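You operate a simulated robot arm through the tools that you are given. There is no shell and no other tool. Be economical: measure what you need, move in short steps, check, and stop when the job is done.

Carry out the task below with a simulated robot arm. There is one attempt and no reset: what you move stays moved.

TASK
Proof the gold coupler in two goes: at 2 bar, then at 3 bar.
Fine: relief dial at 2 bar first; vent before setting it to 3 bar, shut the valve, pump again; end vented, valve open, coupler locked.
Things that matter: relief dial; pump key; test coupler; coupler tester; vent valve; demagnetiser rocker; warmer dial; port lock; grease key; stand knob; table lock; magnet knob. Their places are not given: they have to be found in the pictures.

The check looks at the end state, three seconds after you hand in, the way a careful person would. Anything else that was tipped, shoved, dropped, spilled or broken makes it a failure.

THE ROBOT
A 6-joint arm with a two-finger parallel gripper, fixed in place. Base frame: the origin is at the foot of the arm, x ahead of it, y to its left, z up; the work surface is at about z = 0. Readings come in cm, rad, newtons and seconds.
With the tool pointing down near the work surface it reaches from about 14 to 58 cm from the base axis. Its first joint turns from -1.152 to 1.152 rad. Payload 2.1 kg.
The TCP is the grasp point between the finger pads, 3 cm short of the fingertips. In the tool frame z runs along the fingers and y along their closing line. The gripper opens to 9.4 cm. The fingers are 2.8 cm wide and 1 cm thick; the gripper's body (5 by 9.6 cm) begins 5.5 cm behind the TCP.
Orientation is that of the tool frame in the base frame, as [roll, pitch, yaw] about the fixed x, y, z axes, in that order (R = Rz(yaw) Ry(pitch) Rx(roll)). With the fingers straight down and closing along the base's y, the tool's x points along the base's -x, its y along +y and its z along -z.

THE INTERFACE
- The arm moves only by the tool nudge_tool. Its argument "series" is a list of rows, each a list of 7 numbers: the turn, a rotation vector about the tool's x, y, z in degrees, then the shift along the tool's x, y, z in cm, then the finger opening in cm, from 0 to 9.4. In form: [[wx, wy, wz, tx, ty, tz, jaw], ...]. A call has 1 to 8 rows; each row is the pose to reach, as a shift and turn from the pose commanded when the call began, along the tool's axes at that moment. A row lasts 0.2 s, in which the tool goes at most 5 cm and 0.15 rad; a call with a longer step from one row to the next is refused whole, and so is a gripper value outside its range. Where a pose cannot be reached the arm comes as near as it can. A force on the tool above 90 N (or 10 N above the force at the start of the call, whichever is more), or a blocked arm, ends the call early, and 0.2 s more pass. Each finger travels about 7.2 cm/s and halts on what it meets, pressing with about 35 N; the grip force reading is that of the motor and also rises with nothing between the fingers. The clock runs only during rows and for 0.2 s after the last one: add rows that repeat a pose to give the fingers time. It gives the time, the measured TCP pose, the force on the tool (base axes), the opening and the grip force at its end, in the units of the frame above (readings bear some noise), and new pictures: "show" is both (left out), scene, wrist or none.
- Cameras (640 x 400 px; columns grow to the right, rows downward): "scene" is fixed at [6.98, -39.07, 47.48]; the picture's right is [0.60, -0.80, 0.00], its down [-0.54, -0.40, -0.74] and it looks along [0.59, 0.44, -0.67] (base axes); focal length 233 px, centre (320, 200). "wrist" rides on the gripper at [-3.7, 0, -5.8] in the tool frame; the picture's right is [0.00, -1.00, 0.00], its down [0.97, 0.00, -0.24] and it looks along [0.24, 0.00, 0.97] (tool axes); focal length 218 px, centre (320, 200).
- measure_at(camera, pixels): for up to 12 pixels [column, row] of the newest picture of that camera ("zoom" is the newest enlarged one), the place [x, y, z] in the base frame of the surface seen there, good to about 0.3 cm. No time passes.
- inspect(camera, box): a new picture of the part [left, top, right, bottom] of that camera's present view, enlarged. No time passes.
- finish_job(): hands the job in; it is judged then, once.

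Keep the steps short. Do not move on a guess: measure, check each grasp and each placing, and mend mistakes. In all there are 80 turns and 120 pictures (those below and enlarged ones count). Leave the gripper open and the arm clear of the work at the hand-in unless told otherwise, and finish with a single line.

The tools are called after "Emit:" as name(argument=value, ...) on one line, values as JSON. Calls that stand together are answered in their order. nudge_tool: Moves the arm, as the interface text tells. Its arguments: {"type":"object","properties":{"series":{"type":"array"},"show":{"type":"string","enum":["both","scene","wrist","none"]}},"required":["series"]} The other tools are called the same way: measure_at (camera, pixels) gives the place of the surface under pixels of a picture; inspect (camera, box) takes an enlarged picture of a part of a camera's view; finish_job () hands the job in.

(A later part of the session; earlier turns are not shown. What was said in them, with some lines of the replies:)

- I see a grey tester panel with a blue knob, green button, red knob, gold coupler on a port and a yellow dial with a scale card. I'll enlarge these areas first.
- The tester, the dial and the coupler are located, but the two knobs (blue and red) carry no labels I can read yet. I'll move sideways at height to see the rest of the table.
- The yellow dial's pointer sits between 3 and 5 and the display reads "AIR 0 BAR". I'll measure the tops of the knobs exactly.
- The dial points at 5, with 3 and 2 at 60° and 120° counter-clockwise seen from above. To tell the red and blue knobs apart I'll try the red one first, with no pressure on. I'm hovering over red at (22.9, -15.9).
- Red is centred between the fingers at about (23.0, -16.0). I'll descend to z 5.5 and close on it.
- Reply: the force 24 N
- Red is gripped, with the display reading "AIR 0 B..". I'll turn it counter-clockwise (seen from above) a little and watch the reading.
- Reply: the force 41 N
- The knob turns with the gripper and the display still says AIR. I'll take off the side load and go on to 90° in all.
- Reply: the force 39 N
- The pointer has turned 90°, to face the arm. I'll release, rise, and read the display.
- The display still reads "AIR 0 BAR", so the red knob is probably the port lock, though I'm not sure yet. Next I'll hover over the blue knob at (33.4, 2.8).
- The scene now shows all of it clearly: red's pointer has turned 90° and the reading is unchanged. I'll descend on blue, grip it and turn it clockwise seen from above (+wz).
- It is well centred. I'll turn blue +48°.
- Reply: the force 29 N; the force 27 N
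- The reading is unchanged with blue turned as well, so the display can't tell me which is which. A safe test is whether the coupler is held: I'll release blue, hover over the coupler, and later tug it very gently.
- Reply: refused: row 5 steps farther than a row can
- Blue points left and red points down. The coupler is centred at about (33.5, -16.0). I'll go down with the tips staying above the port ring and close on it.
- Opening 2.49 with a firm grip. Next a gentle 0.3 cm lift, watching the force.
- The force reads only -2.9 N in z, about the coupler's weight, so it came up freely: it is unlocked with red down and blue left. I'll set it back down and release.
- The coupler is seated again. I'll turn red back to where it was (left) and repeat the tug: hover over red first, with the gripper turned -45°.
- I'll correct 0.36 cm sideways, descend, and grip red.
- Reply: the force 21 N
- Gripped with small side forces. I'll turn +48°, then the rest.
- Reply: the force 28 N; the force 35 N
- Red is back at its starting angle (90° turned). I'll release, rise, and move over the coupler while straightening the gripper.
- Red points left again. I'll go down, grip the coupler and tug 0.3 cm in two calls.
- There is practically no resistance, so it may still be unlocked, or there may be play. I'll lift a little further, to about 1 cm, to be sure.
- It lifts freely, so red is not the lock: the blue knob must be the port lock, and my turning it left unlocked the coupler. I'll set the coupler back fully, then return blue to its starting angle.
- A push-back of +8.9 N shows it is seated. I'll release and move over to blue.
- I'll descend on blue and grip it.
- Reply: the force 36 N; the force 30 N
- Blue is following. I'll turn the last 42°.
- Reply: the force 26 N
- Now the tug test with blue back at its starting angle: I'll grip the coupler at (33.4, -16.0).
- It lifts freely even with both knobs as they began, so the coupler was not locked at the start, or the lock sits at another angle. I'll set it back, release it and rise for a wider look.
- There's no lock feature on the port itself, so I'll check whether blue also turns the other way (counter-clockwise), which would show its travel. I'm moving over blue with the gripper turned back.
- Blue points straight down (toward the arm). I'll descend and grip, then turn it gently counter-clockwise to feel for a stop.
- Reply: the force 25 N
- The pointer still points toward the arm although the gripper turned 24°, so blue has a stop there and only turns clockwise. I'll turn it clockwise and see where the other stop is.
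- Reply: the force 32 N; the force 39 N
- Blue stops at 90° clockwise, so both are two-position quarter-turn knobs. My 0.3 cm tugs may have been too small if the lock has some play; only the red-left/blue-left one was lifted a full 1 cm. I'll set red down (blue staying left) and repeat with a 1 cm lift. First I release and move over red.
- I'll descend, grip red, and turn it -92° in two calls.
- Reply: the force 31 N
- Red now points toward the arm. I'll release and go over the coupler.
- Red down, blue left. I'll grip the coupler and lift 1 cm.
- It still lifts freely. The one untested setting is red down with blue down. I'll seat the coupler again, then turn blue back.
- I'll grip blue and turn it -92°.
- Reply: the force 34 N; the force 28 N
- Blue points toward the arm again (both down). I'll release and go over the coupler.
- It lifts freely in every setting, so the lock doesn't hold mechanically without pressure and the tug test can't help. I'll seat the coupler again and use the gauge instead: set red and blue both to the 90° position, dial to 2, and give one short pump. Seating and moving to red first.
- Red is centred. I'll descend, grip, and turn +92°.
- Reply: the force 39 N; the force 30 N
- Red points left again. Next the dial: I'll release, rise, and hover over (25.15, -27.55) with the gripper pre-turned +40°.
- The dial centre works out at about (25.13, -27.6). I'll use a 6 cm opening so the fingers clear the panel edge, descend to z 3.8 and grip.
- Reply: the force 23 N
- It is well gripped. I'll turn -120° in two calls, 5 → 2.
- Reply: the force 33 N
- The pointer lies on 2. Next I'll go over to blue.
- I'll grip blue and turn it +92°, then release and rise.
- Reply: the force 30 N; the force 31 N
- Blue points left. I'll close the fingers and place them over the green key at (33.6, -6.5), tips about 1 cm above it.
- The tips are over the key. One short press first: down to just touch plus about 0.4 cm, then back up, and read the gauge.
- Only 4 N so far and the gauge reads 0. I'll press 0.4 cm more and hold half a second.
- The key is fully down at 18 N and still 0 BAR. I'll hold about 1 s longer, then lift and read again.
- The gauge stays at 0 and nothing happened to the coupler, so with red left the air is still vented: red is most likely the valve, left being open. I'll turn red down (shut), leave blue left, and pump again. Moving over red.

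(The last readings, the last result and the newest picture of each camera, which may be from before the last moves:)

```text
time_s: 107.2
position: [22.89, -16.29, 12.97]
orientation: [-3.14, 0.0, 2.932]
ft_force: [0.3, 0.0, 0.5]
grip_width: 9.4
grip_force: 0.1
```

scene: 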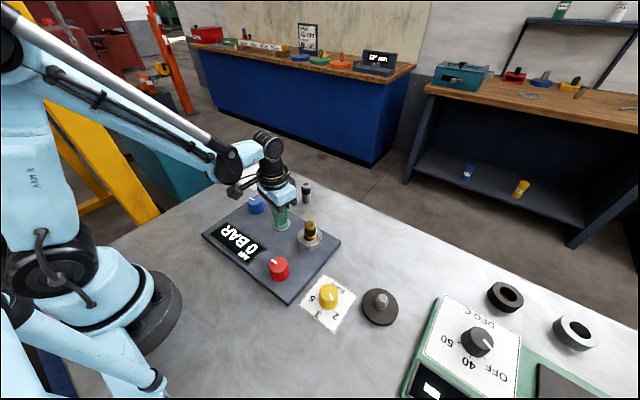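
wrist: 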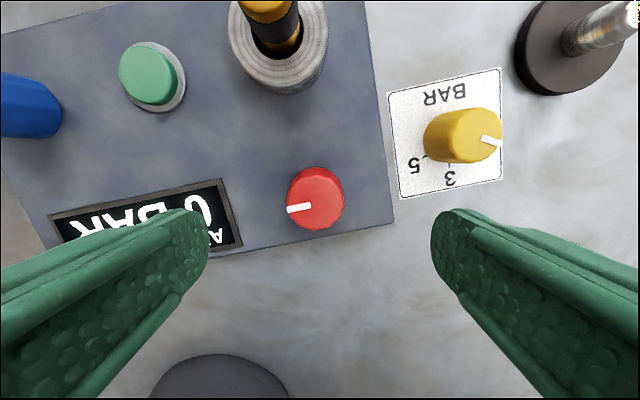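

I'll grip red, turn -92°, release, and rise.

Emit:
nudge_tool(series=[[0, 0, 0, -0.05, 0.23, 3.7, 9.4], [0, 0, 0, -0.05, 0.23, 7.4, 9.4], [0, 0, 0, -0.05, 0.23, 7.4, 9.4], [0, 0, 0, -0.05, 0.23, 7.4, 2.5], [0, 0, 0, -0.05, 0.23, 7.4, 2.5], [0, 0, 0, -0.05, 0.23, 7.4, 2.5], [0, 0, 0, -0.05, 0.23, 7.4, 2.5]], show="none")

Emit:
nudge_tool(series=[[0, 0, -8, 0, 0, 0, 2.5], [0, 0, -16, 0, 0, 0, 2.5], [0, 0, -24, 0, 0, 0, 2.5], [0, 0, -32, 0, 0, 0, 2.5], [0, 0, -40, 0, 0, 0, 2.5], [0, 0, -48, 0, 0, 0, 2.5]], show="none")

Emit:
nudge_tool(series=[[0, 0, -8, 0, 0, 0, 2.5], [0, 0, -16, 0, 0, 0, 2.5], [0, 0, -24, 0, 0, 0, 2.5], [0, 0, -32, 0, 0, 0, 2.5], [0, 0, -40, 0, 0, 0, 2.5], [0, 0, -44, 0, 0, 0, 2.5]], show="none")

Emit:
nudge_tool(series=[[0, 0, 0, 0, 0, 0, 9.4], [0, 0, 0, 0, 0, 0, 9.4], [0, 0, 0, 0, 0, -4, 9.4], [0, 0, 0, 0, 0, -8, 9.4], [0, 0, 0, 0, 0, -8, 9.4]], show="wrist")

```text
time_s: 108.8
position: [23.1, -16.03, 5.55]
orientation: [3.139, 0.003, 2.935]
ft_force: [6.4, 19.7, -12.6]
grip_width: 4.02
grip_force: 44.8
```

```text
time_s: 110.2
position: [23.07, -15.98, 5.68]
orientation: [-3.141, -0.003, -2.511]
ft_force: [-0.4, 6.8, 37.9]
grip_width: 4.03
grip_force: 45.1
```

```text
time_s: 111.6
position: [23.04, -16.01, 5.64]
orientation: [-3.14, -0.001, -1.747]
ft_force: [-1.6, 3.3, 13.9]
grip_width: 4.08
grip_force: 45.5
```

```text
time_s: 112.8
position: [22.8, -15.88, 13.65]
orientation: [3.141, 0.001, -1.747]
ft_force: [-0.4, 0.1, -0.8]
grip_width: 9.36
grip_force: 0.2
```

wrist: 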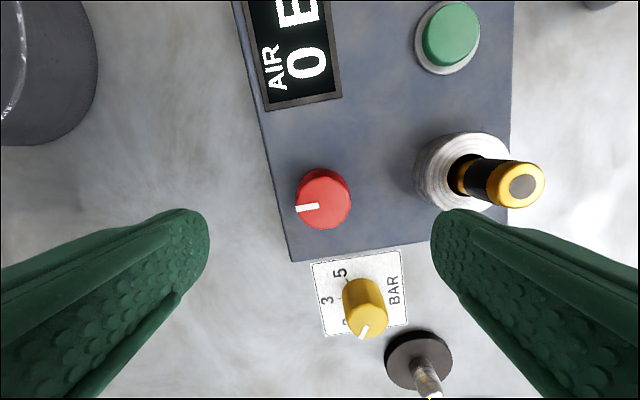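

Red points to the arm (shut). I'll move over the green key with fingers closed.

Emit:
nudge_tool(series=[[0, 0, 0, -2.8, -2.2, 0, 5], [0, 0, 0, -5.6, -4.4, 0, 1], [0, 0, 0, -8.4, -6.6, 0, 0], [0, 0, 0, -11.3, -8.8, 0, 0], [0, 0, 0, -11.3, -8.8, 3.5, 0], [0, 0, 0, -11.3, -8.8, 6.8, 0], [0, 0, 0, -11.3, -8.8, 6.8, 0]], show="wrist")

```text
time_s: 114.4
position: [33.6, -6.32, 6.75]
orientation: [3.141, 0.0, -1.744]
ft_force: [-0.1, -0.7, 0.1]
grip_width: 0.0
grip_force: 33.6
```

wrist: 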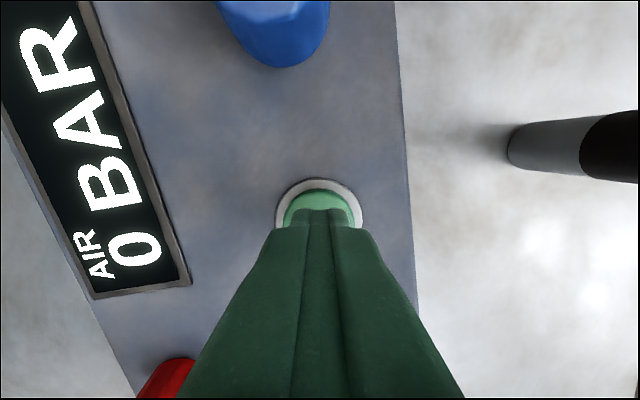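

Well placed, and the display is in view. I'll press fully (1.95 cm down) and read.

Emit:
nudge_tool(series=[[0, 0, 0, 0, 0, 0.8, 0], [0, 0, 0, 0, 0, 1.5, 0], [0, 0, 0, 0, 0, 1.95, 0], [0, 0, 0, 0, 0, 1.95, 0]], show="wrist")

```text
time_s: 115.4
position: [33.69, -6.36, 4.87]
orientation: [-3.141, -0.001, -1.745]
ft_force: [-2.1, -4.7, 13.3]
grip_width: 0.0
grip_force: 32.6
```

wrist: 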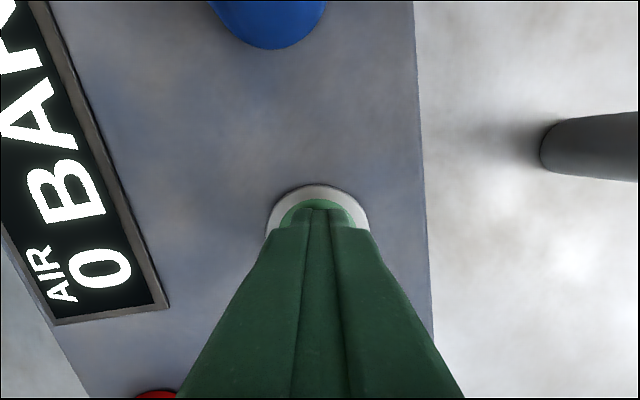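

Emit:
nudge_tool(series=[[0, 0, 0, 0, 0, 0.15, 0], [0, 0, 0, 0, 0, 0.15, 0], [0, 0, 0, 0, 0, 0.15, 0], [0, 0, 0, 0, 0, 0.15, 0], [0, 0, 0, 0, 0, -1.5, 0], [0, 0, 0, 0, 0, -2, 0], [0, 0, 0, 0, 0, -2, 0]], show="wrist")

Emit:
inspect(camera="scene", box=[190, 170, 350, 310])

```text
time_s: 117.0
position: [33.65, -6.3, 6.88]
orientation: [-3.14, 0.0, -1.745]
ft_force: [-0.4, 0.3, 0.5]
grip_width: 0.03
grip_force: 33.0
```

wrist: 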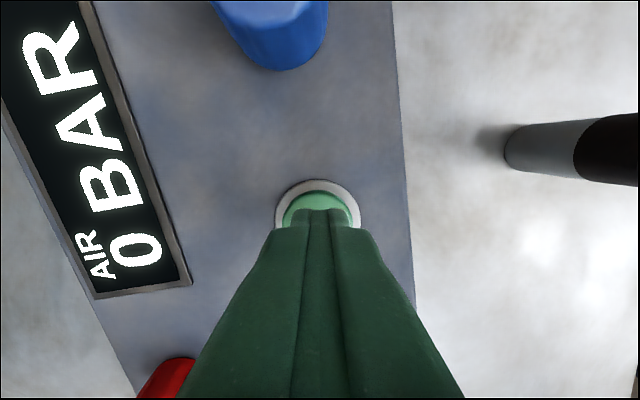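

```text
2.86 times, centred on (270, 240) of scene
```

zoom: 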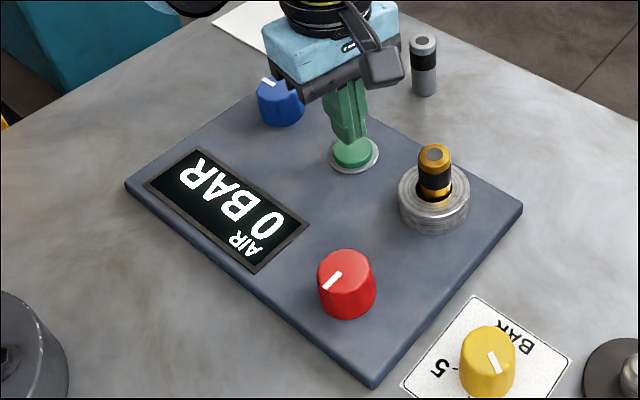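

Still 0. Both pumps had blue left, so blue-left is likely the leaking or unlocked setting. Next I'll set blue back down (its starting angle): move over it with the gripper turned +48°.

Emit:
nudge_tool(series=[[0, 0, 8, 0, 0, -4.5, 0], [0, 0, 16, -3, 0.6, -5.5, 4], [0, 0, 24, -6, 1.1, -5.5, 8], [0, 0, 32, -8.99, 1.7, -5.5, 9.4], [0, 0, 40, -8.99, 1.7, -5.5, 9.4], [0, 0, 48, -8.99, 1.7, -5.5, 9.4], [0, 0, 48, -8.99, 1.7, -5.5, 9.4]], show="wrist")

```text
time_s: 118.6
position: [33.59, 2.98, 12.35]
orientation: [-3.14, 0.0, -2.584]
ft_force: [0.4, 0.6, -0.6]
grip_width: 9.38
grip_force: 0.1
```

wrist: 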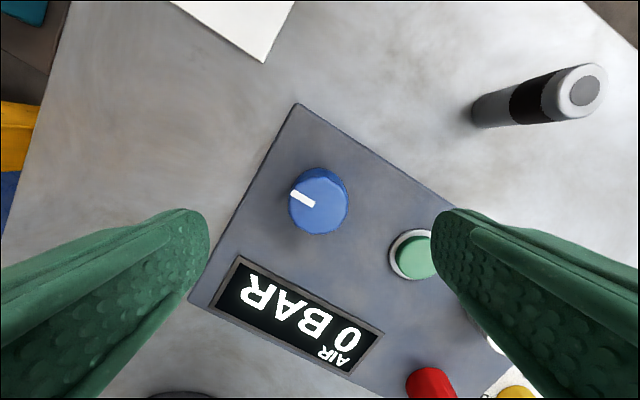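

Centred. I'll grip, turn -92°, release, and rise.

Emit:
nudge_tool(series=[[0, 0, 0, 0, 0, 3.4, 9.4], [0, 0, 0, 0, 0, 6.8, 9.4], [0, 0, 0, 0, 0, 6.8, 9.4], [0, 0, 0, 0, 0, 6.8, 2.5], [0, 0, 0, 0, 0, 6.8, 2.5], [0, 0, 0, 0, 0, 6.8, 2.5], [0, 0, 0, 0, 0, 6.8, 2.5]], show="none")

Emit:
nudge_tool(series=[[0, 0, -8, 0, 0, 0, 2.5], [0, 0, -16, 0, 0, 0, 2.5], [0, 0, -24, 0, 0, 0, 2.5], [0, 0, -32, 0, 0, 0, 2.5], [0, 0, -40, 0, 0, 0, 2.5], [0, 0, -48, 0, 0, 0, 2.5]], show="none")

Emit:
nudge_tool(series=[[0, 0, -8, 0, 0, 0, 2.5], [0, 0, -16, 0, 0, 0, 2.5], [0, 0, -24, 0, 0, 0, 2.5], [0, 0, -32, 0, 0, 0, 2.5], [0, 0, -40, 0, 0, 0, 2.5], [0, 0, -44, 0, 0, 0, 2.5]], show="none")

Emit:
nudge_tool(series=[[0, 0, 0, 0, 0, 0, 9.4], [0, 0, 0, 0, 0, 0, 9.4], [0, 0, 0, 0, 0, -4, 9.4], [0, 0, 0, 0, 0, -8, 9.4], [0, 0, 0, 0, 0, -8, 9.4]], show="wrist")

```text
time_s: 120.2
position: [33.46, 2.97, 5.64]
orientation: [3.139, 0.0, -2.584]
ft_force: [-6.8, 11.2, -10.9]
grip_width: 4.0
grip_force: 45.2
```

```text
time_s: 121.6
position: [33.56, 2.9, 5.59]
orientation: [3.142, 0.0, -1.744]
ft_force: [-13.1, 9.9, 35.6]
grip_width: 3.99
grip_force: 45.1
```

```text
time_s: 123.0
position: [33.63, 2.8, 5.44]
orientation: [-3.137, -0.003, -0.975]
ft_force: [3.6, 14.3, 3.3]
grip_width: 4.04
grip_force: 44.6
```

```text
time_s: 124.2
position: [33.25, 2.72, 13.64]
orientation: [3.141, -0.002, -0.978]
ft_force: [0.3, 0.2, 0.7]
grip_width: 9.4
grip_force: 0.0
```

wrist: 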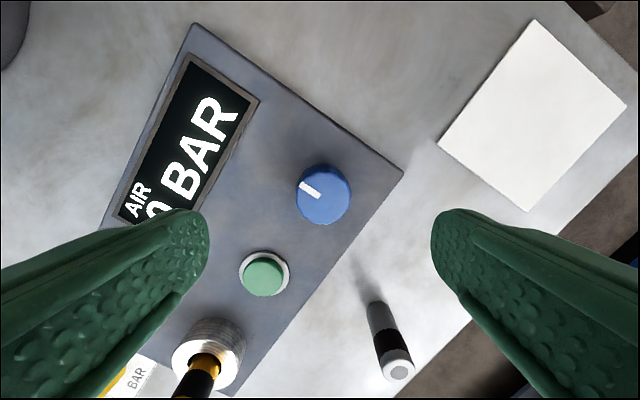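

Blue points down again. I'll move over the green key and turn the gripper back.

Emit:
nudge_tool(series=[[0, 0, 8, 2.5, 1.65, 0, 4], [0, 0, 16, 5.1, 3.3, 0, 0], [0, 0, 24, 7.7, 4.95, 0, 0], [0, 0, 32, 7.7, 4.95, 0, 0], [0, 0, 40, 7.7, 4.95, 2.5, 0], [0, 0, 45, 7.7, 4.95, 6.9, 0], [0, 0, 45, 7.7, 4.95, 6.9, 0]], show="wrist")

```text
time_s: 125.8
position: [33.72, -6.2, 6.67]
orientation: [3.141, 0.0, -1.765]
ft_force: [0.2, -0.4, 0.4]
grip_width: 0.0
grip_force: 32.7
```

wrist: 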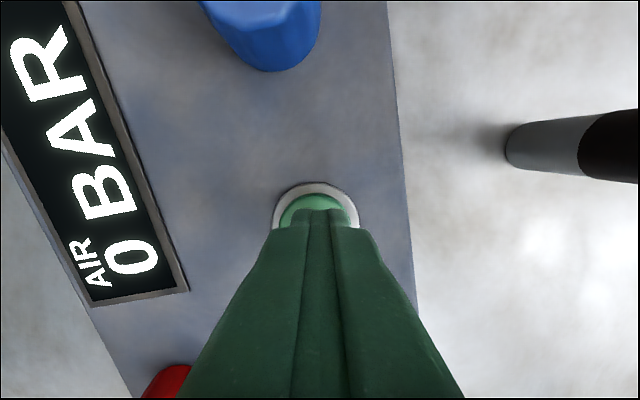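

Red down, blue down. I'll press the key fully and hold, reading the display.

Emit:
nudge_tool(series=[[0, 0, 0, 0, 0, 0.8, 0], [0, 0, 0, 0, 0, 1.5, 0], [0, 0, 0, 0, 0, 2.0, 0], [0, 0, 0, 0, 0, 2.0, 0], [0, 0, 0, 0, 0, 2.0, 0]], show="wrist")

```text
time_s: 127.0
position: [33.74, -6.22, 4.76]
orientation: [-3.141, -0.001, -1.761]
ft_force: [-3.7, 0.4, 20.7]
grip_width: 0.0
grip_force: 32.7
```

wrist: 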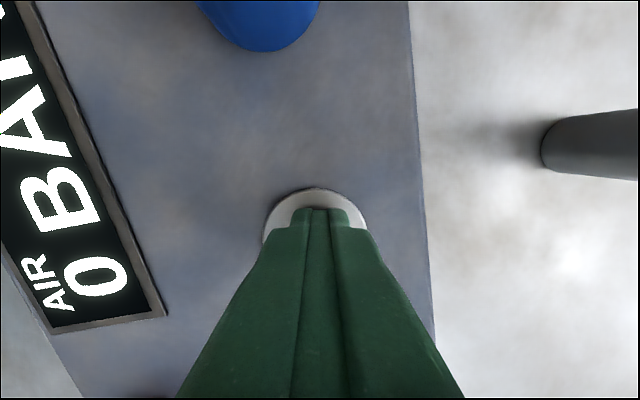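

Emit:
nudge_tool(series=[[0, 0, 0, 0, 0, 0, 0], [0, 0, 0, 0, 0, 0, 0], [0, 0, 0, 0, 0, 0, 0], [0, 0, 0, 0, 0, 0, 0], [0, 0, 0, 0, 0, -1.2, 0], [0, 0, 0, 0, 0, -2.0, 0], [0, 0, 0, 0, 0, -2.0, 0]], show="wrist")

```text
time_s: 128.6
position: [33.72, -6.38, 6.92]
orientation: [-3.141, -0.001, -1.763]
ft_force: [-0.4, 0.3, 0.2]
grip_width: 0.0
grip_force: 33.3
```

wrist: 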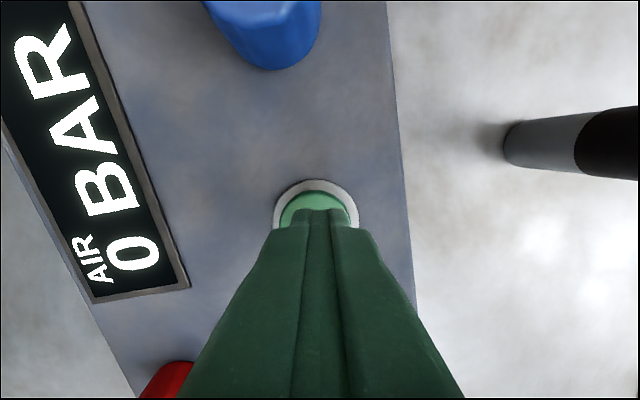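

Three of four combinations give nothing. Only the starting one (red left, blue down) is untested, and the coupler may also not be fully seated. I'll press the coupler down from above with closed fingers, then turn red back left, checking the readings on the way.

Emit:
nudge_tool(series=[[0, 0, 0, 0, 0, -4.5, 0], [0, 0, 0, 0, 0, -6, 0], [0, 0, 0, 3.2, -0.54, -6, 0], [0, 0, 0, 6.4, -1.09, -6, 0], [0, 0, 0, 9.6, -1.63, -6, 0], [0, 0, 0, 9.6, -1.63, -4.5, 0], [0, 0, 0, 9.6, -1.63, -4.1, 0], [0, 0, 0, 9.6, -1.63, -3.8, 0]], show="wrist")

```text
time_s: 130.4
position: [33.47, -16.01, 11.06]
orientation: [3.137, 0.001, -1.763]
ft_force: [-3.3, 1.5, 25.7]
grip_width: 0.01
grip_force: 33.3
stopped in row 8: the force on the tool passed its limit (the readings are from after the stop); the commanded pose is now the measured one
```

wrist: 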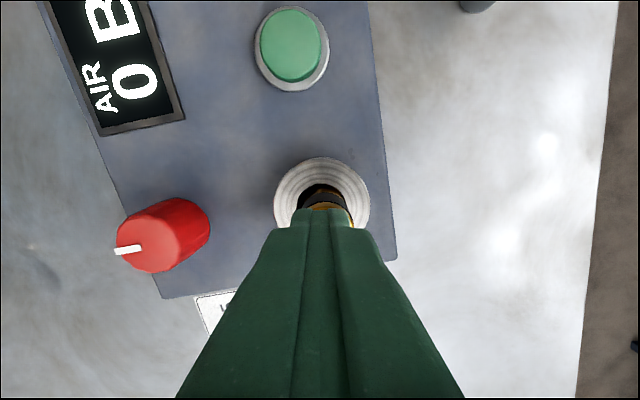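

It is hard against its seat, so it is fully in. Next I'll move to red, grip, turn +92°, and release, all over known positions.

Emit:
nudge_tool(series=[[0, 0, 0, 0, 0, -2.5, 0], [0, 0, 0, 0.5, 2.6, -2.5, 5], [0, 0, 0, 1, 5.1, -2.5, 9.4], [0, 0, 0, 1.5, 7.7, -2.5, 9.4], [0, 0, 0, 2.0, 10.28, -2.5, 9.4], [0, 0, 0, 2.0, 10.28, 1.5, 9.4], [0, 0, 0, 2.0, 10.28, 5.5, 9.4], [0, 0, 0, 2.0, 10.28, 5.5, 9.4]], show="none")

Emit:
nudge_tool(series=[[0, 0, 0, 0, 0, 0, 2.5], [0, 0, 0, 0, 0, 0, 2.5], [0, 0, 0, 0, 0, 0, 2.5], [0, 0, 0, 0, 0, 0, 2.5], [0, 0, 8, 0, 0, 0, 2.5], [0, 0, 16, 0, 0, 0, 2.5], [0, 0, 24, 0, 0, 0, 2.5], [0, 0, 32, 0, 0, 0, 2.5]], show="none")

Emit:
nudge_tool(series=[[0, 0, 8, 0, 0, 0, 2.5], [0, 0, 16, 0, 0, 0, 2.5], [0, 0, 24, 0, 0, 0, 2.5], [0, 0, 32, 0, 0, 0, 2.5], [0, 0, 40, 0, 0, 0, 2.5], [0, 0, 48, 0, 0, 0, 2.5], [0, 0, 56, 0, 0, 0, 2.5], [0, 0, 60, 0, 0, 0, 2.5]], show="none")

Emit:
nudge_tool(series=[[0, 0, 0, 0, 0, 0, 9.4], [0, 0, 0, 0, 0, 0, 9.4], [0, 0, 0, 0, 0, -4, 9.4], [0, 0, 0, 0, 0, -8, 9.4], [0, 0, 0, 0, 0, -8, 9.4]], show="wrist")

```text
time_s: 132.2
position: [23.01, -15.99, 5.43]
orientation: [3.137, -0.001, -1.763]
ft_force: [-0.1, -0.4, -0.3]
grip_width: 9.39
grip_force: 0.0
```

```text
time_s: 134.0
position: [22.97, -16.04, 5.49]
orientation: [3.137, -0.001, -2.324]
ft_force: [-2.9, 3.7, 30.8]
grip_width: 4.08
grip_force: 44.6
```

```text
time_s: 135.8
position: [23.0, -16.09, 5.48]
orientation: [-3.14, -0.001, 2.913]
ft_force: [8.7, -6.5, 16.8]
grip_width: 4.06
grip_force: 45.6
```

```text
time_s: 137.0
position: [22.98, -15.76, 13.46]
orientation: [3.14, -0.002, 2.914]
ft_force: [-0.4, 1.0, -0.1]
grip_width: 9.38
grip_force: 0.0
```

wrist: 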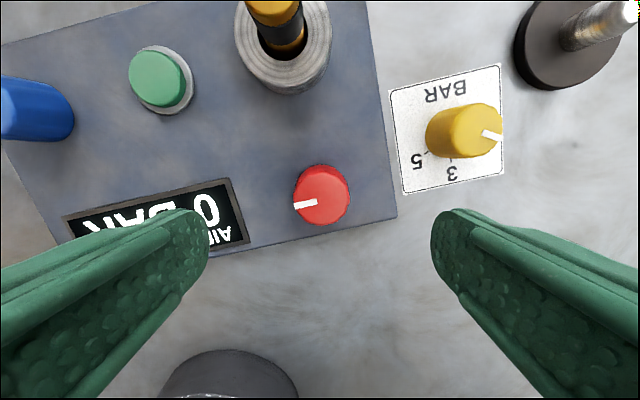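

Red points left; this is the starting combination with the dial at 2. I'll move to the key and press with a hold, then read.

Emit:
nudge_tool(series=[[0, 0, 0, -2.05, 2.9, 0, 5], [0, 0, 0, -4.1, 5.8, 0, 1], [0, 0, 0, -6.2, 8.7, 0, 0], [0, 0, 0, -8.24, 11.6, 0, 0], [0, 0, 0, -8.24, 11.6, 0, 0], [0, 0, 0, -8.24, 11.6, 3.5, 0], [0, 0, 0, -8.24, 11.6, 6.7, 0], [0, 0, 0, -8.24, 11.6, 6.7, 0]], show="none")

Emit:
nudge_tool(series=[[0, 0, 0, 0, 0, 0.8, 0], [0, 0, 0, 0, 0, 1.5, 0], [0, 0, 0, 0, 0, 2.0, 0], [0, 0, 0, 0, 0, 2.0, 0], [0, 0, 0, 0, 0, 2.0, 0], [0, 0, 0, 0, 0, 2.0, 0], [0, 0, 0, 0, 0, 2.0, 0]], show="none")

Emit:
inspect(camera="scene", box=[190, 170, 350, 310])

```text
time_s: 138.8
position: [33.48, -6.65, 6.53]
orientation: [-3.14, -0.004, 2.915]
ft_force: [-0.5, 0.9, -0.4]
grip_width: 0.0
grip_force: 32.9
```

```text
time_s: 140.4
position: [33.57, -6.56, 4.68]
orientation: [3.142, -0.002, 2.915]
ft_force: [-0.1, -5.7, 22.5]
grip_width: 0.0
grip_force: 32.8
```

```text
2.86 times, centred on (270, 240) of scene
```

zoom: 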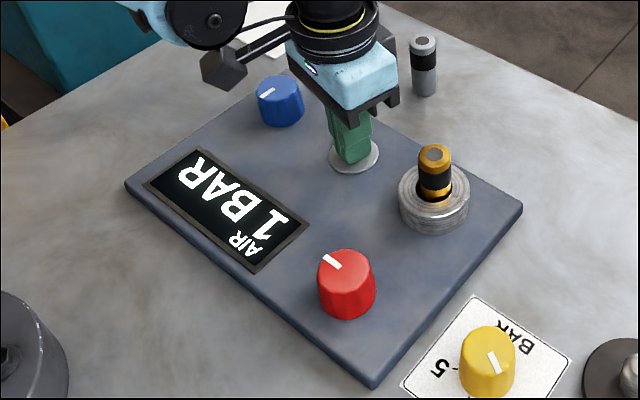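

It reads 1 BAR: the starting combination is locked and shut. I'll keep holding until it stops at 2.

Emit:
nudge_tool(series=[[0, 0, 0, 0, 0, 0, 0], [0, 0, 0, 0, 0, 0, 0], [0, 0, 0, 0, 0, 0, 0], [0, 0, 0, 0, 0, 0, 0], [0, 0, 0, 0, 0, 0, 0], [0, 0, 0, 0, 0, 0, 0], [0, 0, 0, 0, 0, 0, 0], [0, 0, 0, 0, 0, 0, 0]], show="none")

Emit:
nudge_tool(series=[[0, 0, 0, 0, 0, 0, 0], [0, 0, 0, 0, 0, 0, 0], [0, 0, 0, 0, 0, 0, 0], [0, 0, 0, 0, 0, 0, 0], [0, 0, 0, 0, 0, 0, 0], [0, 0, 0, 0, 0, 0, 0], [0, 0, 0, 0, 0, 0, 0], [0, 0, 0, 0, 0, 0, 0]], show="none")

Emit:
inspect(camera="scene", box=[190, 170, 350, 310])

```text
time_s: 142.2
position: [33.48, -6.67, 4.64]
orientation: [3.141, -0.003, 2.914]
ft_force: [1.7, -6.6, 21.3]
grip_width: 0.01
grip_force: 33.3
```

```text
time_s: 144.0
position: [33.56, -6.58, 4.72]
orientation: [-3.141, -0.003, 2.914]
ft_force: [1.2, -1.5, 22.6]
grip_width: 0.01
grip_force: 32.8
```

```text
2.86 times, centred on (270, 240) of scene
```

zoom: 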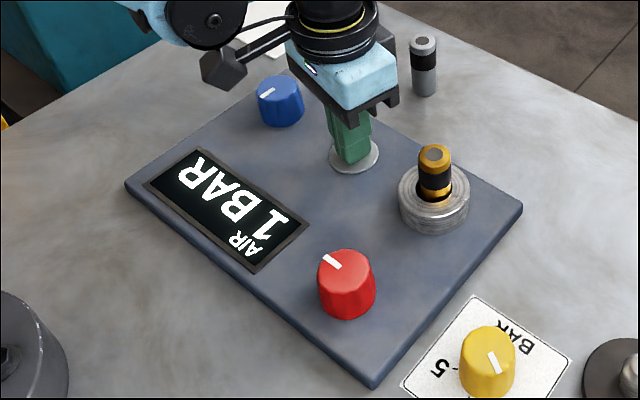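

It stays at 1 BAR: one stroke per press. I'll release and press once more.

Emit:
nudge_tool(series=[[0, 0, 0, 0, 0, -1, 0], [0, 0, 0, 0, 0, -2, 0], [0, 0, 0, 0, 0, -2, 0], [0, 0, 0, 0, 0, -1, 0], [0, 0, 0, 0, 0, 0, 0], [0, 0, 0, 0, 0, 0, 0], [0, 0, 0, 0, 0, 0, 0], [0, 0, 0, 0, 0, -2, 0]], show="none")

Emit:
inspect(camera="scene", box=[190, 170, 350, 310])

```text
time_s: 145.8
position: [33.53, -6.64, 6.72]
orientation: [-3.141, -0.003, 2.916]
ft_force: [1.0, -0.2, 0.0]
grip_width: 0.02
grip_force: 33.0
```

```text
2.86 times, centred on (270, 240) of scene
```

zoom: 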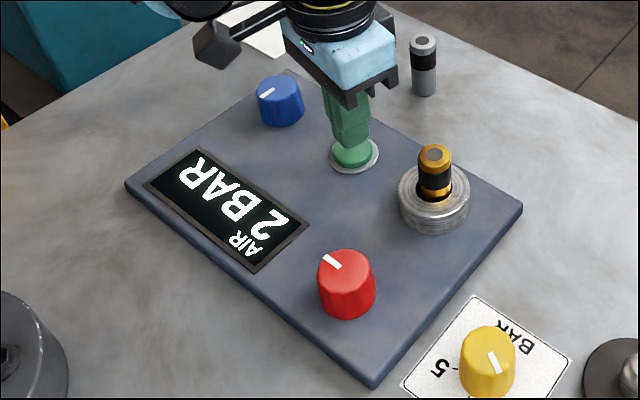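

It reads 2 BAR with the dial at 2, so the first go is done. Red sits beside the port and was at "on" = locked, so blue is the vent valve (now shut). I'll turn blue clockwise to vent, leaving the lock alone.

Emit:
nudge_tool(series=[[0, 0, -8, 0, 0, -4, 0], [0, 0, -16, 0, 0, -6, 0], [0, 0, -24, 0.55, 2.3, -6, 4], [0, 0, -32, 1.1, 4.6, -6, 8], [0, 0, -40, 1.65, 6.9, -6, 9.4], [0, 0, -48, 2.18, 9.22, -6, 9.4], [0, 0, -56, 2.18, 9.22, -5, 9.4], [0, 0, -64, 2.18, 9.22, -3, 9.4]], show="wrist")

```text
time_s: 147.6
position: [33.57, 3.0, 9.81]
orientation: [3.137, -0.002, -2.248]
ft_force: [0.1, 1.0, -0.6]
grip_width: 9.38
grip_force: 0.1
```

wrist: 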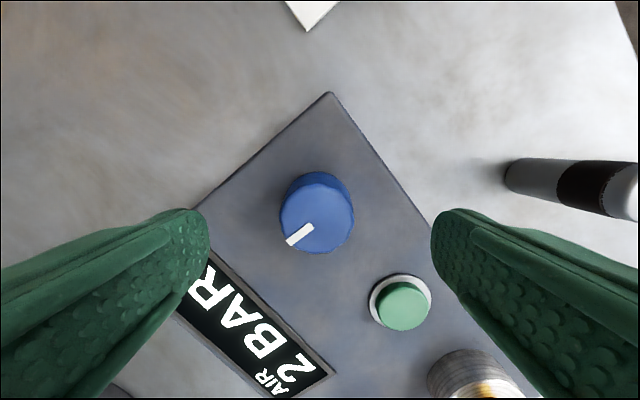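

It holds 2 BAR and blue is centred. I'll grip and turn +92°.

Emit:
nudge_tool(series=[[0, 0, 0, 0.05, 0.08, 2.2, 9.4], [0, 0, 0, 0.05, 0.08, 4.25, 9.4], [0, 0, 0, 0.05, 0.08, 4.25, 9.4], [0, 0, 0, 0.05, 0.08, 4.25, 2.5], [0, 0, 0, 0.05, 0.08, 4.25, 2.5], [0, 0, 0, 0.05, 0.08, 4.25, 2.5], [0, 0, 0, 0.05, 0.08, 4.25, 2.5]], show="none")

Emit:
nudge_tool(series=[[0, 0, 8, 0, 0, 0, 2.5], [0, 0, 16, 0, 0, 0, 2.5], [0, 0, 24, 0, 0, 0, 2.5], [0, 0, 32, 0, 0, 0, 2.5], [0, 0, 40, 0, 0, 0, 2.5], [0, 0, 48, 0, 0, 0, 2.5]], show="none")

Emit:
nudge_tool(series=[[0, 0, 8, 0, 0, 0, 2.5], [0, 0, 16, 0, 0, 0, 2.5], [0, 0, 24, 0, 0, 0, 2.5], [0, 0, 32, 0, 0, 0, 2.5], [0, 0, 40, 0, 0, 0, 2.5], [0, 0, 44, 0, 0, 0, 2.5]], show="none")

Emit:
inspect(camera="scene", box=[190, 170, 350, 310])

```text
time_s: 149.2
position: [33.55, 2.94, 5.5]
orientation: [3.135, -0.001, -2.252]
ft_force: [-9.8, 9.1, -8.1]
grip_width: 4.04
grip_force: 44.8
```

```text
time_s: 150.6
position: [33.65, 3.03, 5.41]
orientation: [3.14, -0.002, -3.093]
ft_force: [7.1, 13.2, -24.8]
grip_width: 4.03
grip_force: 45.0
```

```text
time_s: 152.0
position: [33.5, 3.06, 5.48]
orientation: [-3.141, -0.002, 2.424]
ft_force: [11.2, 12.5, 29.1]
grip_width: 4.05
grip_force: 44.6
```

```text
2.86 times, centred on (270, 240) of scene
```

zoom: 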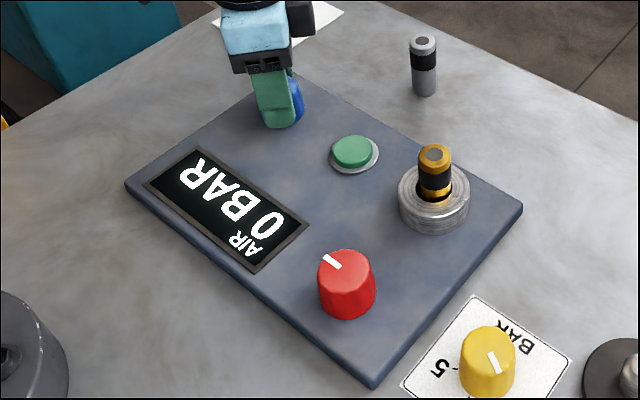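

Vented to 0 BAR with the coupler in place, so blue is confirmed as the vent valve. I'll release it and go to the dial to set 3.

Emit:
nudge_tool(series=[[0, 0, 0, 0, 0, 0, 9.4], [0, 0, 0, 0, 0, 0, 9.4], [0, 0, -8, 0, 0, -4.5, 9.4], [0, 0, -16, 0, 0, -8.5, 9.4], [0, 0, -24, -1.9, -3.9, -8.5, 9.4], [0, 0, -32, -3.8, -7.8, -8.5, 9.4], [0, 0, -40, -5.7, -11.8, -8.5, 9.4], [0, 0, -48, -7.6, -15.7, -8.5, 9.4]], show="none")

Emit:
nudge_tool(series=[[0, 0, -8, 1.8, -4.4, 0, 9.4], [0, 0, -16, 3.6, -8.8, 0, 9.4], [0, 0, -16, 5.43, -13.16, 0, 6], [0, 0, -16, 5.43, -13.16, 2.6, 6], [0, 0, -16, 5.43, -13.16, 2.6, 6]], show="wrist")

```text
time_s: 153.8
position: [28.97, -14.13, 14.15]
orientation: [3.14, -0.004, -3.019]
ft_force: [-0.1, -0.7, -0.2]
grip_width: 9.39
grip_force: 0.0
```

```text
time_s: 155.0
position: [25.01, -27.69, 11.46]
orientation: [3.138, -0.004, -2.74]
ft_force: [-0.1, -0.1, -0.3]
grip_width: 6.03
grip_force: 0.0
```

wrist: 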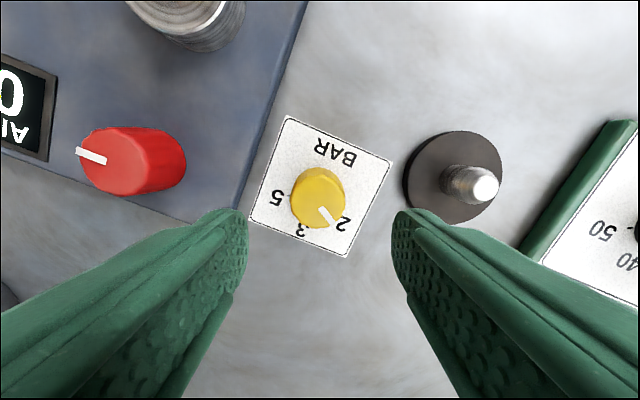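

The dial is on 2 and centred. I'll grip, turn +60° to 3, release, rise, and check.

Emit:
nudge_tool(series=[[0, 0, 0, -0.2, 0, 3.8, 6], [0, 0, 0, -0.2, 0, 7.5, 6], [0, 0, 0, -0.2, 0, 7.5, 6], [0, 0, 0, -0.2, 0, 7.5, 2.5], [0, 0, 0, -0.2, 0, 7.5, 2.5], [0, 0, 0, -0.2, 0, 7.5, 2.5]], show="none")

Emit:
nudge_tool(series=[[0, 0, 7.5, 0, 0, 0, 2.5], [0, 0, 15, 0, 0, 0, 2.5], [0, 0, 22.5, 0, 0, 0, 2.5], [0, 0, 30, 0, 0, 0, 2.5], [0, 0, 37.5, 0, 0, 0, 2.5], [0, 0, 45, 0, 0, 0, 2.5], [0, 0, 52.5, 0, 0, 0, 2.5], [0, 0, 60, 0, 0, 0, 2.5]], show="none")

Emit:
nudge_tool(series=[[0, 0, 0, 0, 0, 0, 6], [0, 0, 0, 0, 0, 0, 6], [0, 0, 0, 0, 0, -4, 6], [0, 0, 0, 0, 0, -8, 9.4], [0, 0, 0, 0, 0, -10, 9.4]], show="none")

Emit:
inspect(camera="wrist", box=[240, 120, 400, 260])

```text
time_s: 156.4
position: [25.13, -27.5, 3.88]
orientation: [3.136, -0.003, -2.74]
ft_force: [-7.1, 15.1, -20.0]
grip_width: 3.78
grip_force: 45.0
```

```text
time_s: 158.2
position: [25.09, -27.59, 3.82]
orientation: [-3.139, -0.003, 2.491]
ft_force: [-13.1, -5.5, 24.1]
grip_width: 3.8
grip_force: 45.4
```

```text
time_s: 159.4
position: [25.36, -27.59, 13.9]
orientation: [-3.139, -0.004, 2.496]
ft_force: [0.2, 0.1, -0.1]
grip_width: 9.4
grip_force: 0.1
```

```text
2.86 times, centred on (320, 190) of wrist
```

zoom: 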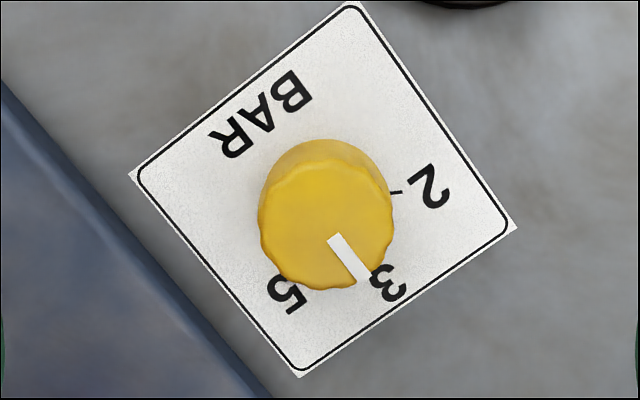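

The dial points at 3. Next I'll go back to blue, grip, turn -92° (shut), and release.

Emit:
nudge_tool(series=[[0, 0, 0, 1.67, 4.21, 0, 9.4], [0, 0, 0, 3.35, 8.41, 0, 9.4], [0, 0, 0, 5.02, 12.62, 0, 9.4], [0, 0, 0, 6.7, 16.82, 0, 9.4], [0, 0, 0, 8.37, 21.03, 0, 9.4], [0, 0, 0, 10.04, 25.23, 0, 9.4], [0, 0, 0, 11.72, 29.44, 0, 9.4], [0, 0, 0, 11.72, 29.44, 4, 9.4]], show="wrist")

```text
time_s: 161.2
position: [33.84, 3.13, 9.94]
orientation: [-3.14, -0.003, 2.496]
ft_force: [-0.2, 0.7, 0.1]
grip_width: 9.42
grip_force: 0.0
```

wrist: 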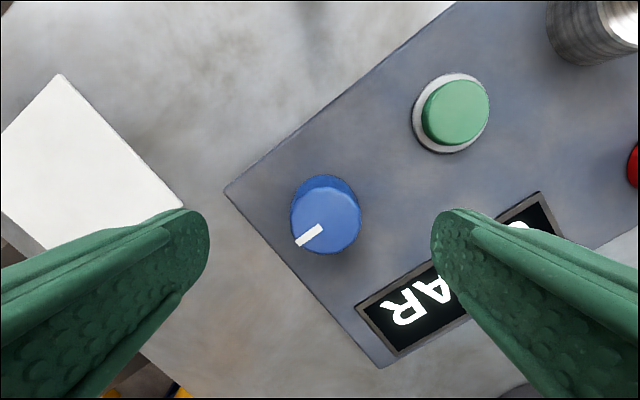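

A small correction is needed; then grip blue, turn -92°, release, and rise.

Emit:
nudge_tool(series=[[0, 0, 0, 0.1, -0.3, 2.2, 9.4], [0, 0, 0, 0.1, -0.3, 4.4, 9.4], [0, 0, 0, 0.1, -0.3, 4.4, 9.4], [0, 0, 0, 0.1, -0.3, 4.4, 2.5], [0, 0, 0, 0.1, -0.3, 4.4, 2.5], [0, 0, 0, 0.1, -0.3, 4.4, 2.5], [0, 0, 0, 0.1, -0.3, 4.4, 2.5]], show="none")

Emit:
nudge_tool(series=[[0, 0, -8, 0, 0, 0, 2.5], [0, 0, -16, 0, 0, 0, 2.5], [0, 0, -24, 0, 0, 0, 2.5], [0, 0, -32, 0, 0, 0, 2.5], [0, 0, -40, 0, 0, 0, 2.5], [0, 0, -48, 0, 0, 0, 2.5]], show="none")

Emit:
nudge_tool(series=[[0, 0, -8, 0, 0, 0, 2.5], [0, 0, -16, 0, 0, 0, 2.5], [0, 0, -24, 0, 0, 0, 2.5], [0, 0, -32, 0, 0, 0, 2.5], [0, 0, -40, 0, 0, 0, 2.5], [0, 0, -45, 0, 0, 0, 2.5]], show="none")

Emit:
nudge_tool(series=[[0, 0, 0, 0, 0, 0, 9.4], [0, 0, 0, 0, 0, 0, 9.4], [0, 0, 0, 0, 0, -4, 9.4], [0, 0, 0, 0, 0, -7.5, 9.4], [0, 0, 0, 0, 0, -7.5, 9.4]], show="wrist")

```text
time_s: 162.8
position: [33.6, 2.95, 5.55]
orientation: [3.141, -0.003, 2.496]
ft_force: [9.4, 10.7, -10.4]
grip_width: 4.04
grip_force: 45.0
```

```text
time_s: 164.2
position: [33.69, 3.03, 5.53]
orientation: [3.137, 0.004, -2.946]
ft_force: [21.0, 19.8, 26.5]
grip_width: 4.05
grip_force: 44.4
```

```text
time_s: 165.6
position: [33.45, 2.87, 5.44]
orientation: [3.141, 0.003, -2.162]
ft_force: [15.8, 17.5, 6.1]
grip_width: 4.03
grip_force: 44.8
```

```text
time_s: 166.8
position: [33.29, 2.95, 12.97]
orientation: [3.136, -0.001, -2.166]
ft_force: [0.3, 0.4, 0.2]
grip_width: 9.39
grip_force: 0.1
```

wrist: 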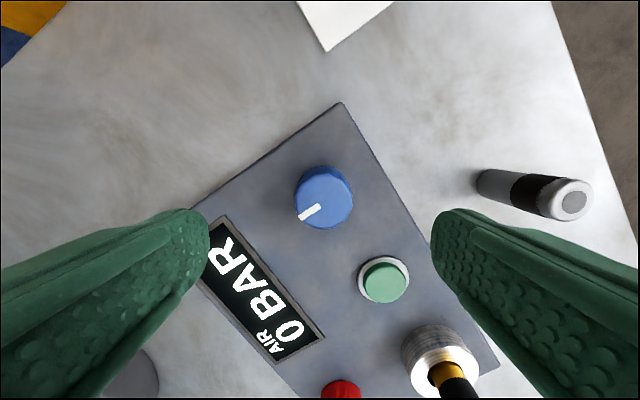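

Blue is shut. I'll move to the key and give three strokes, then read.

Emit:
nudge_tool(series=[[0, 0, 0, 2.5, -1.8, 0, 4], [0, 0, 0, 5.1, -3.6, 0, 0], [0, 0, 0, 7.67, -5.44, 0, 0], [0, 0, 0, 7.67, -5.44, 0, 0], [0, 0, 0, 7.67, -5.44, 3.2, 0], [0, 0, 0, 7.67, -5.44, 6.3, 0], [0, 0, 0, 7.67, -5.44, 6.3, 0]], show="none")

Emit:
nudge_tool(series=[[0, 0, 0, 0, 0, 1.0, 0], [0, 0, 0, 0, 0, 2.0, 0], [0, 0, 0, 0, 0, 2.0, 0], [0, 0, 0, 0, 0, 2.0, 0], [0, 0, 0, 0, 0, 0, 0], [0, 0, 0, 0, 0, 0, 0]], show="none")

Emit:
nudge_tool(series=[[0, 0, 0, 0, 0, 1.0, 0], [0, 0, 0, 0, 0, 2.0, 0], [0, 0, 0, 0, 0, 2.0, 0], [0, 0, 0, 0, 0, 2.0, 0], [0, 0, 0, 0, 0, 0, 0], [0, 0, 0, 0, 0, 0, 0]], show="none")

Emit:
nudge_tool(series=[[0, 0, 0, 0, 0, 1.0, 0], [0, 0, 0, 0, 0, 2.0, 0], [0, 0, 0, 0, 0, 2.0, 0], [0, 0, 0, 0, 0, 2.0, 0], [0, 0, 0, 0, 0, 0, 0], [0, 0, 0, 0, 0, 0, 0]], show="none")

Emit:
inspect(camera="scene", box=[190, 170, 350, 310])

```text
time_s: 168.4
position: [33.65, -6.69, 6.67]
orientation: [3.138, -0.002, -2.164]
ft_force: [0.1, 0.3, -0.2]
grip_width: 0.02
grip_force: 32.9
```

```text
time_s: 169.8
position: [33.76, -6.45, 6.69]
orientation: [3.139, 0.0, -2.164]
ft_force: [0.2, 0.2, -0.1]
grip_width: 0.0
grip_force: 32.9
```

```text
time_s: 171.2
position: [33.63, -6.64, 6.64]
orientation: [3.138, 0.0, -2.164]
ft_force: [-0.8, 0.0, -0.3]
grip_width: 0.01
grip_force: 32.9
```

```text
time_s: 172.6
position: [33.49, -6.46, 6.67]
orientation: [3.138, 0.001, -2.164]
ft_force: [0.4, -0.8, -0.4]
grip_width: 0.01
grip_force: 33.2
```

```text
2.86 times, centred on (270, 240) of scene
```

zoom: 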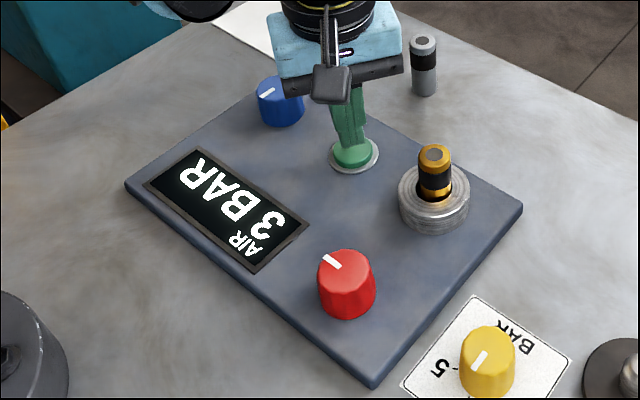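

It reads 3 BAR. I'll go to blue, grip, turn +92° to vent, and release.

Emit:
nudge_tool(series=[[0, 0, 0, 0, 0, -4, 0], [0, 0, 0, 0, 0, -6, 2], [0, 0, 0, -2.6, 1.8, -6, 6], [0, 0, 0, -5.2, 3.6, -6, 9.4], [0, 0, 0, -7.78, 5.39, -6, 9.4], [0, 0, 0, -7.78, 5.39, -6, 9.4], [0, 0, 0, -7.78, 5.39, -2.5, 9.4], [0, 0, 0, -7.78, 5.39, 1.15, 9.4]], show="none")

Emit:
nudge_tool(series=[[0, 0, 0, 0, 0, 0, 2.5], [0, 0, 0, 0, 0, 0, 2.5], [0, 0, 0, 0, 0, 0, 2.5], [0, 0, 0, 0, 0, 0, 2.5], [0, 0, 8, 0, 0, 0, 2.5], [0, 0, 16, 0, 0, 0, 2.5], [0, 0, 24, 0, 0, 0, 2.5], [0, 0, 32, 0, 0, 0, 2.5]], show="none")

Emit:
nudge_tool(series=[[0, 0, 8, 0, 0, 0, 2.5], [0, 0, 16, 0, 0, 0, 2.5], [0, 0, 24, 0, 0, 0, 2.5], [0, 0, 32, 0, 0, 0, 2.5], [0, 0, 40, 0, 0, 0, 2.5], [0, 0, 48, 0, 0, 0, 2.5], [0, 0, 56, 0, 0, 0, 2.5], [0, 0, 61, 0, 0, 0, 2.5]], show="none")

Emit:
nudge_tool(series=[[0, 0, 0, 0, 0, 0, 9.4], [0, 0, 0, 0, 0, 0, 9.4], [0, 0, 0, 0, 0, 0, 9.4], [0, 0, 0, 0, 0, -4.5, 9.4], [0, 0, 0, 0, 0, -9, 9.4], [0, 0, 0, 0, 0, -13, 9.4], [0, 0, 0, 0, 0, -16, 9.4]], show="none")

Emit:
inspect(camera="scene", box=[190, 170, 350, 310])

```text
time_s: 174.4
position: [33.64, 2.81, 5.52]
orientation: [3.139, -0.001, -2.165]
ft_force: [0.2, 0.2, 0.4]
grip_width: 9.41
grip_force: 0.0
```

```text
time_s: 176.2
position: [33.31, 2.94, 5.68]
orientation: [3.136, -0.008, -2.725]
ft_force: [-22.3, 15.0, -17.8]
grip_width: 4.05
grip_force: 45.1
```

```text
time_s: 178.0
position: [33.55, 2.94, 5.61]
orientation: [-3.14, -0.002, 2.495]
ft_force: [2.3, 2.9, -0.6]
grip_width: 4.09
grip_force: 44.6
```

```text
time_s: 179.6
position: [33.6, 2.97, 21.53]
orientation: [-3.139, -0.004, 2.497]
ft_force: [0.3, -0.4, 0.4]
grip_width: 9.37
grip_force: 0.1
```

```text
2.86 times, centred on (270, 240) of scene
5 turns are left
```

zoom: 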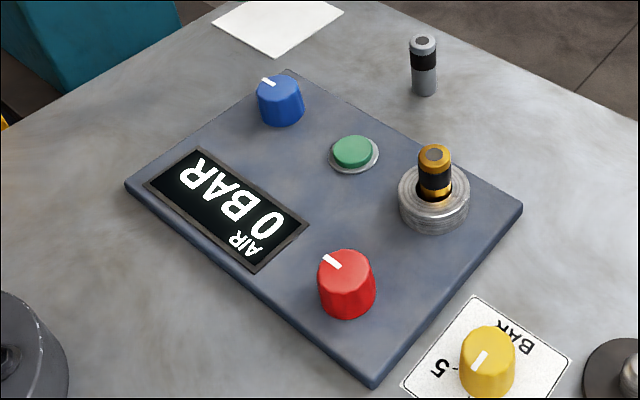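

The gauge is at 0 BAR, the valve is open, red is still at locked, the dial is at 3, the coupler is seated, the gripper is open and the arm is clear. I'm handing in.

Emit:
finish_job()

```text
The job is handed in.
```

The gold coupler was pumped to 2 bar, vented, then pumped to 3 bar with the dial at 3; it ends vented at 0 bar, valve open, coupler seated, and lock at its pressure-holding setting (red as lock and blue as valve inferred, since the coupler lifted freely at 0 bar in every setting while I was finding out which knob was which).
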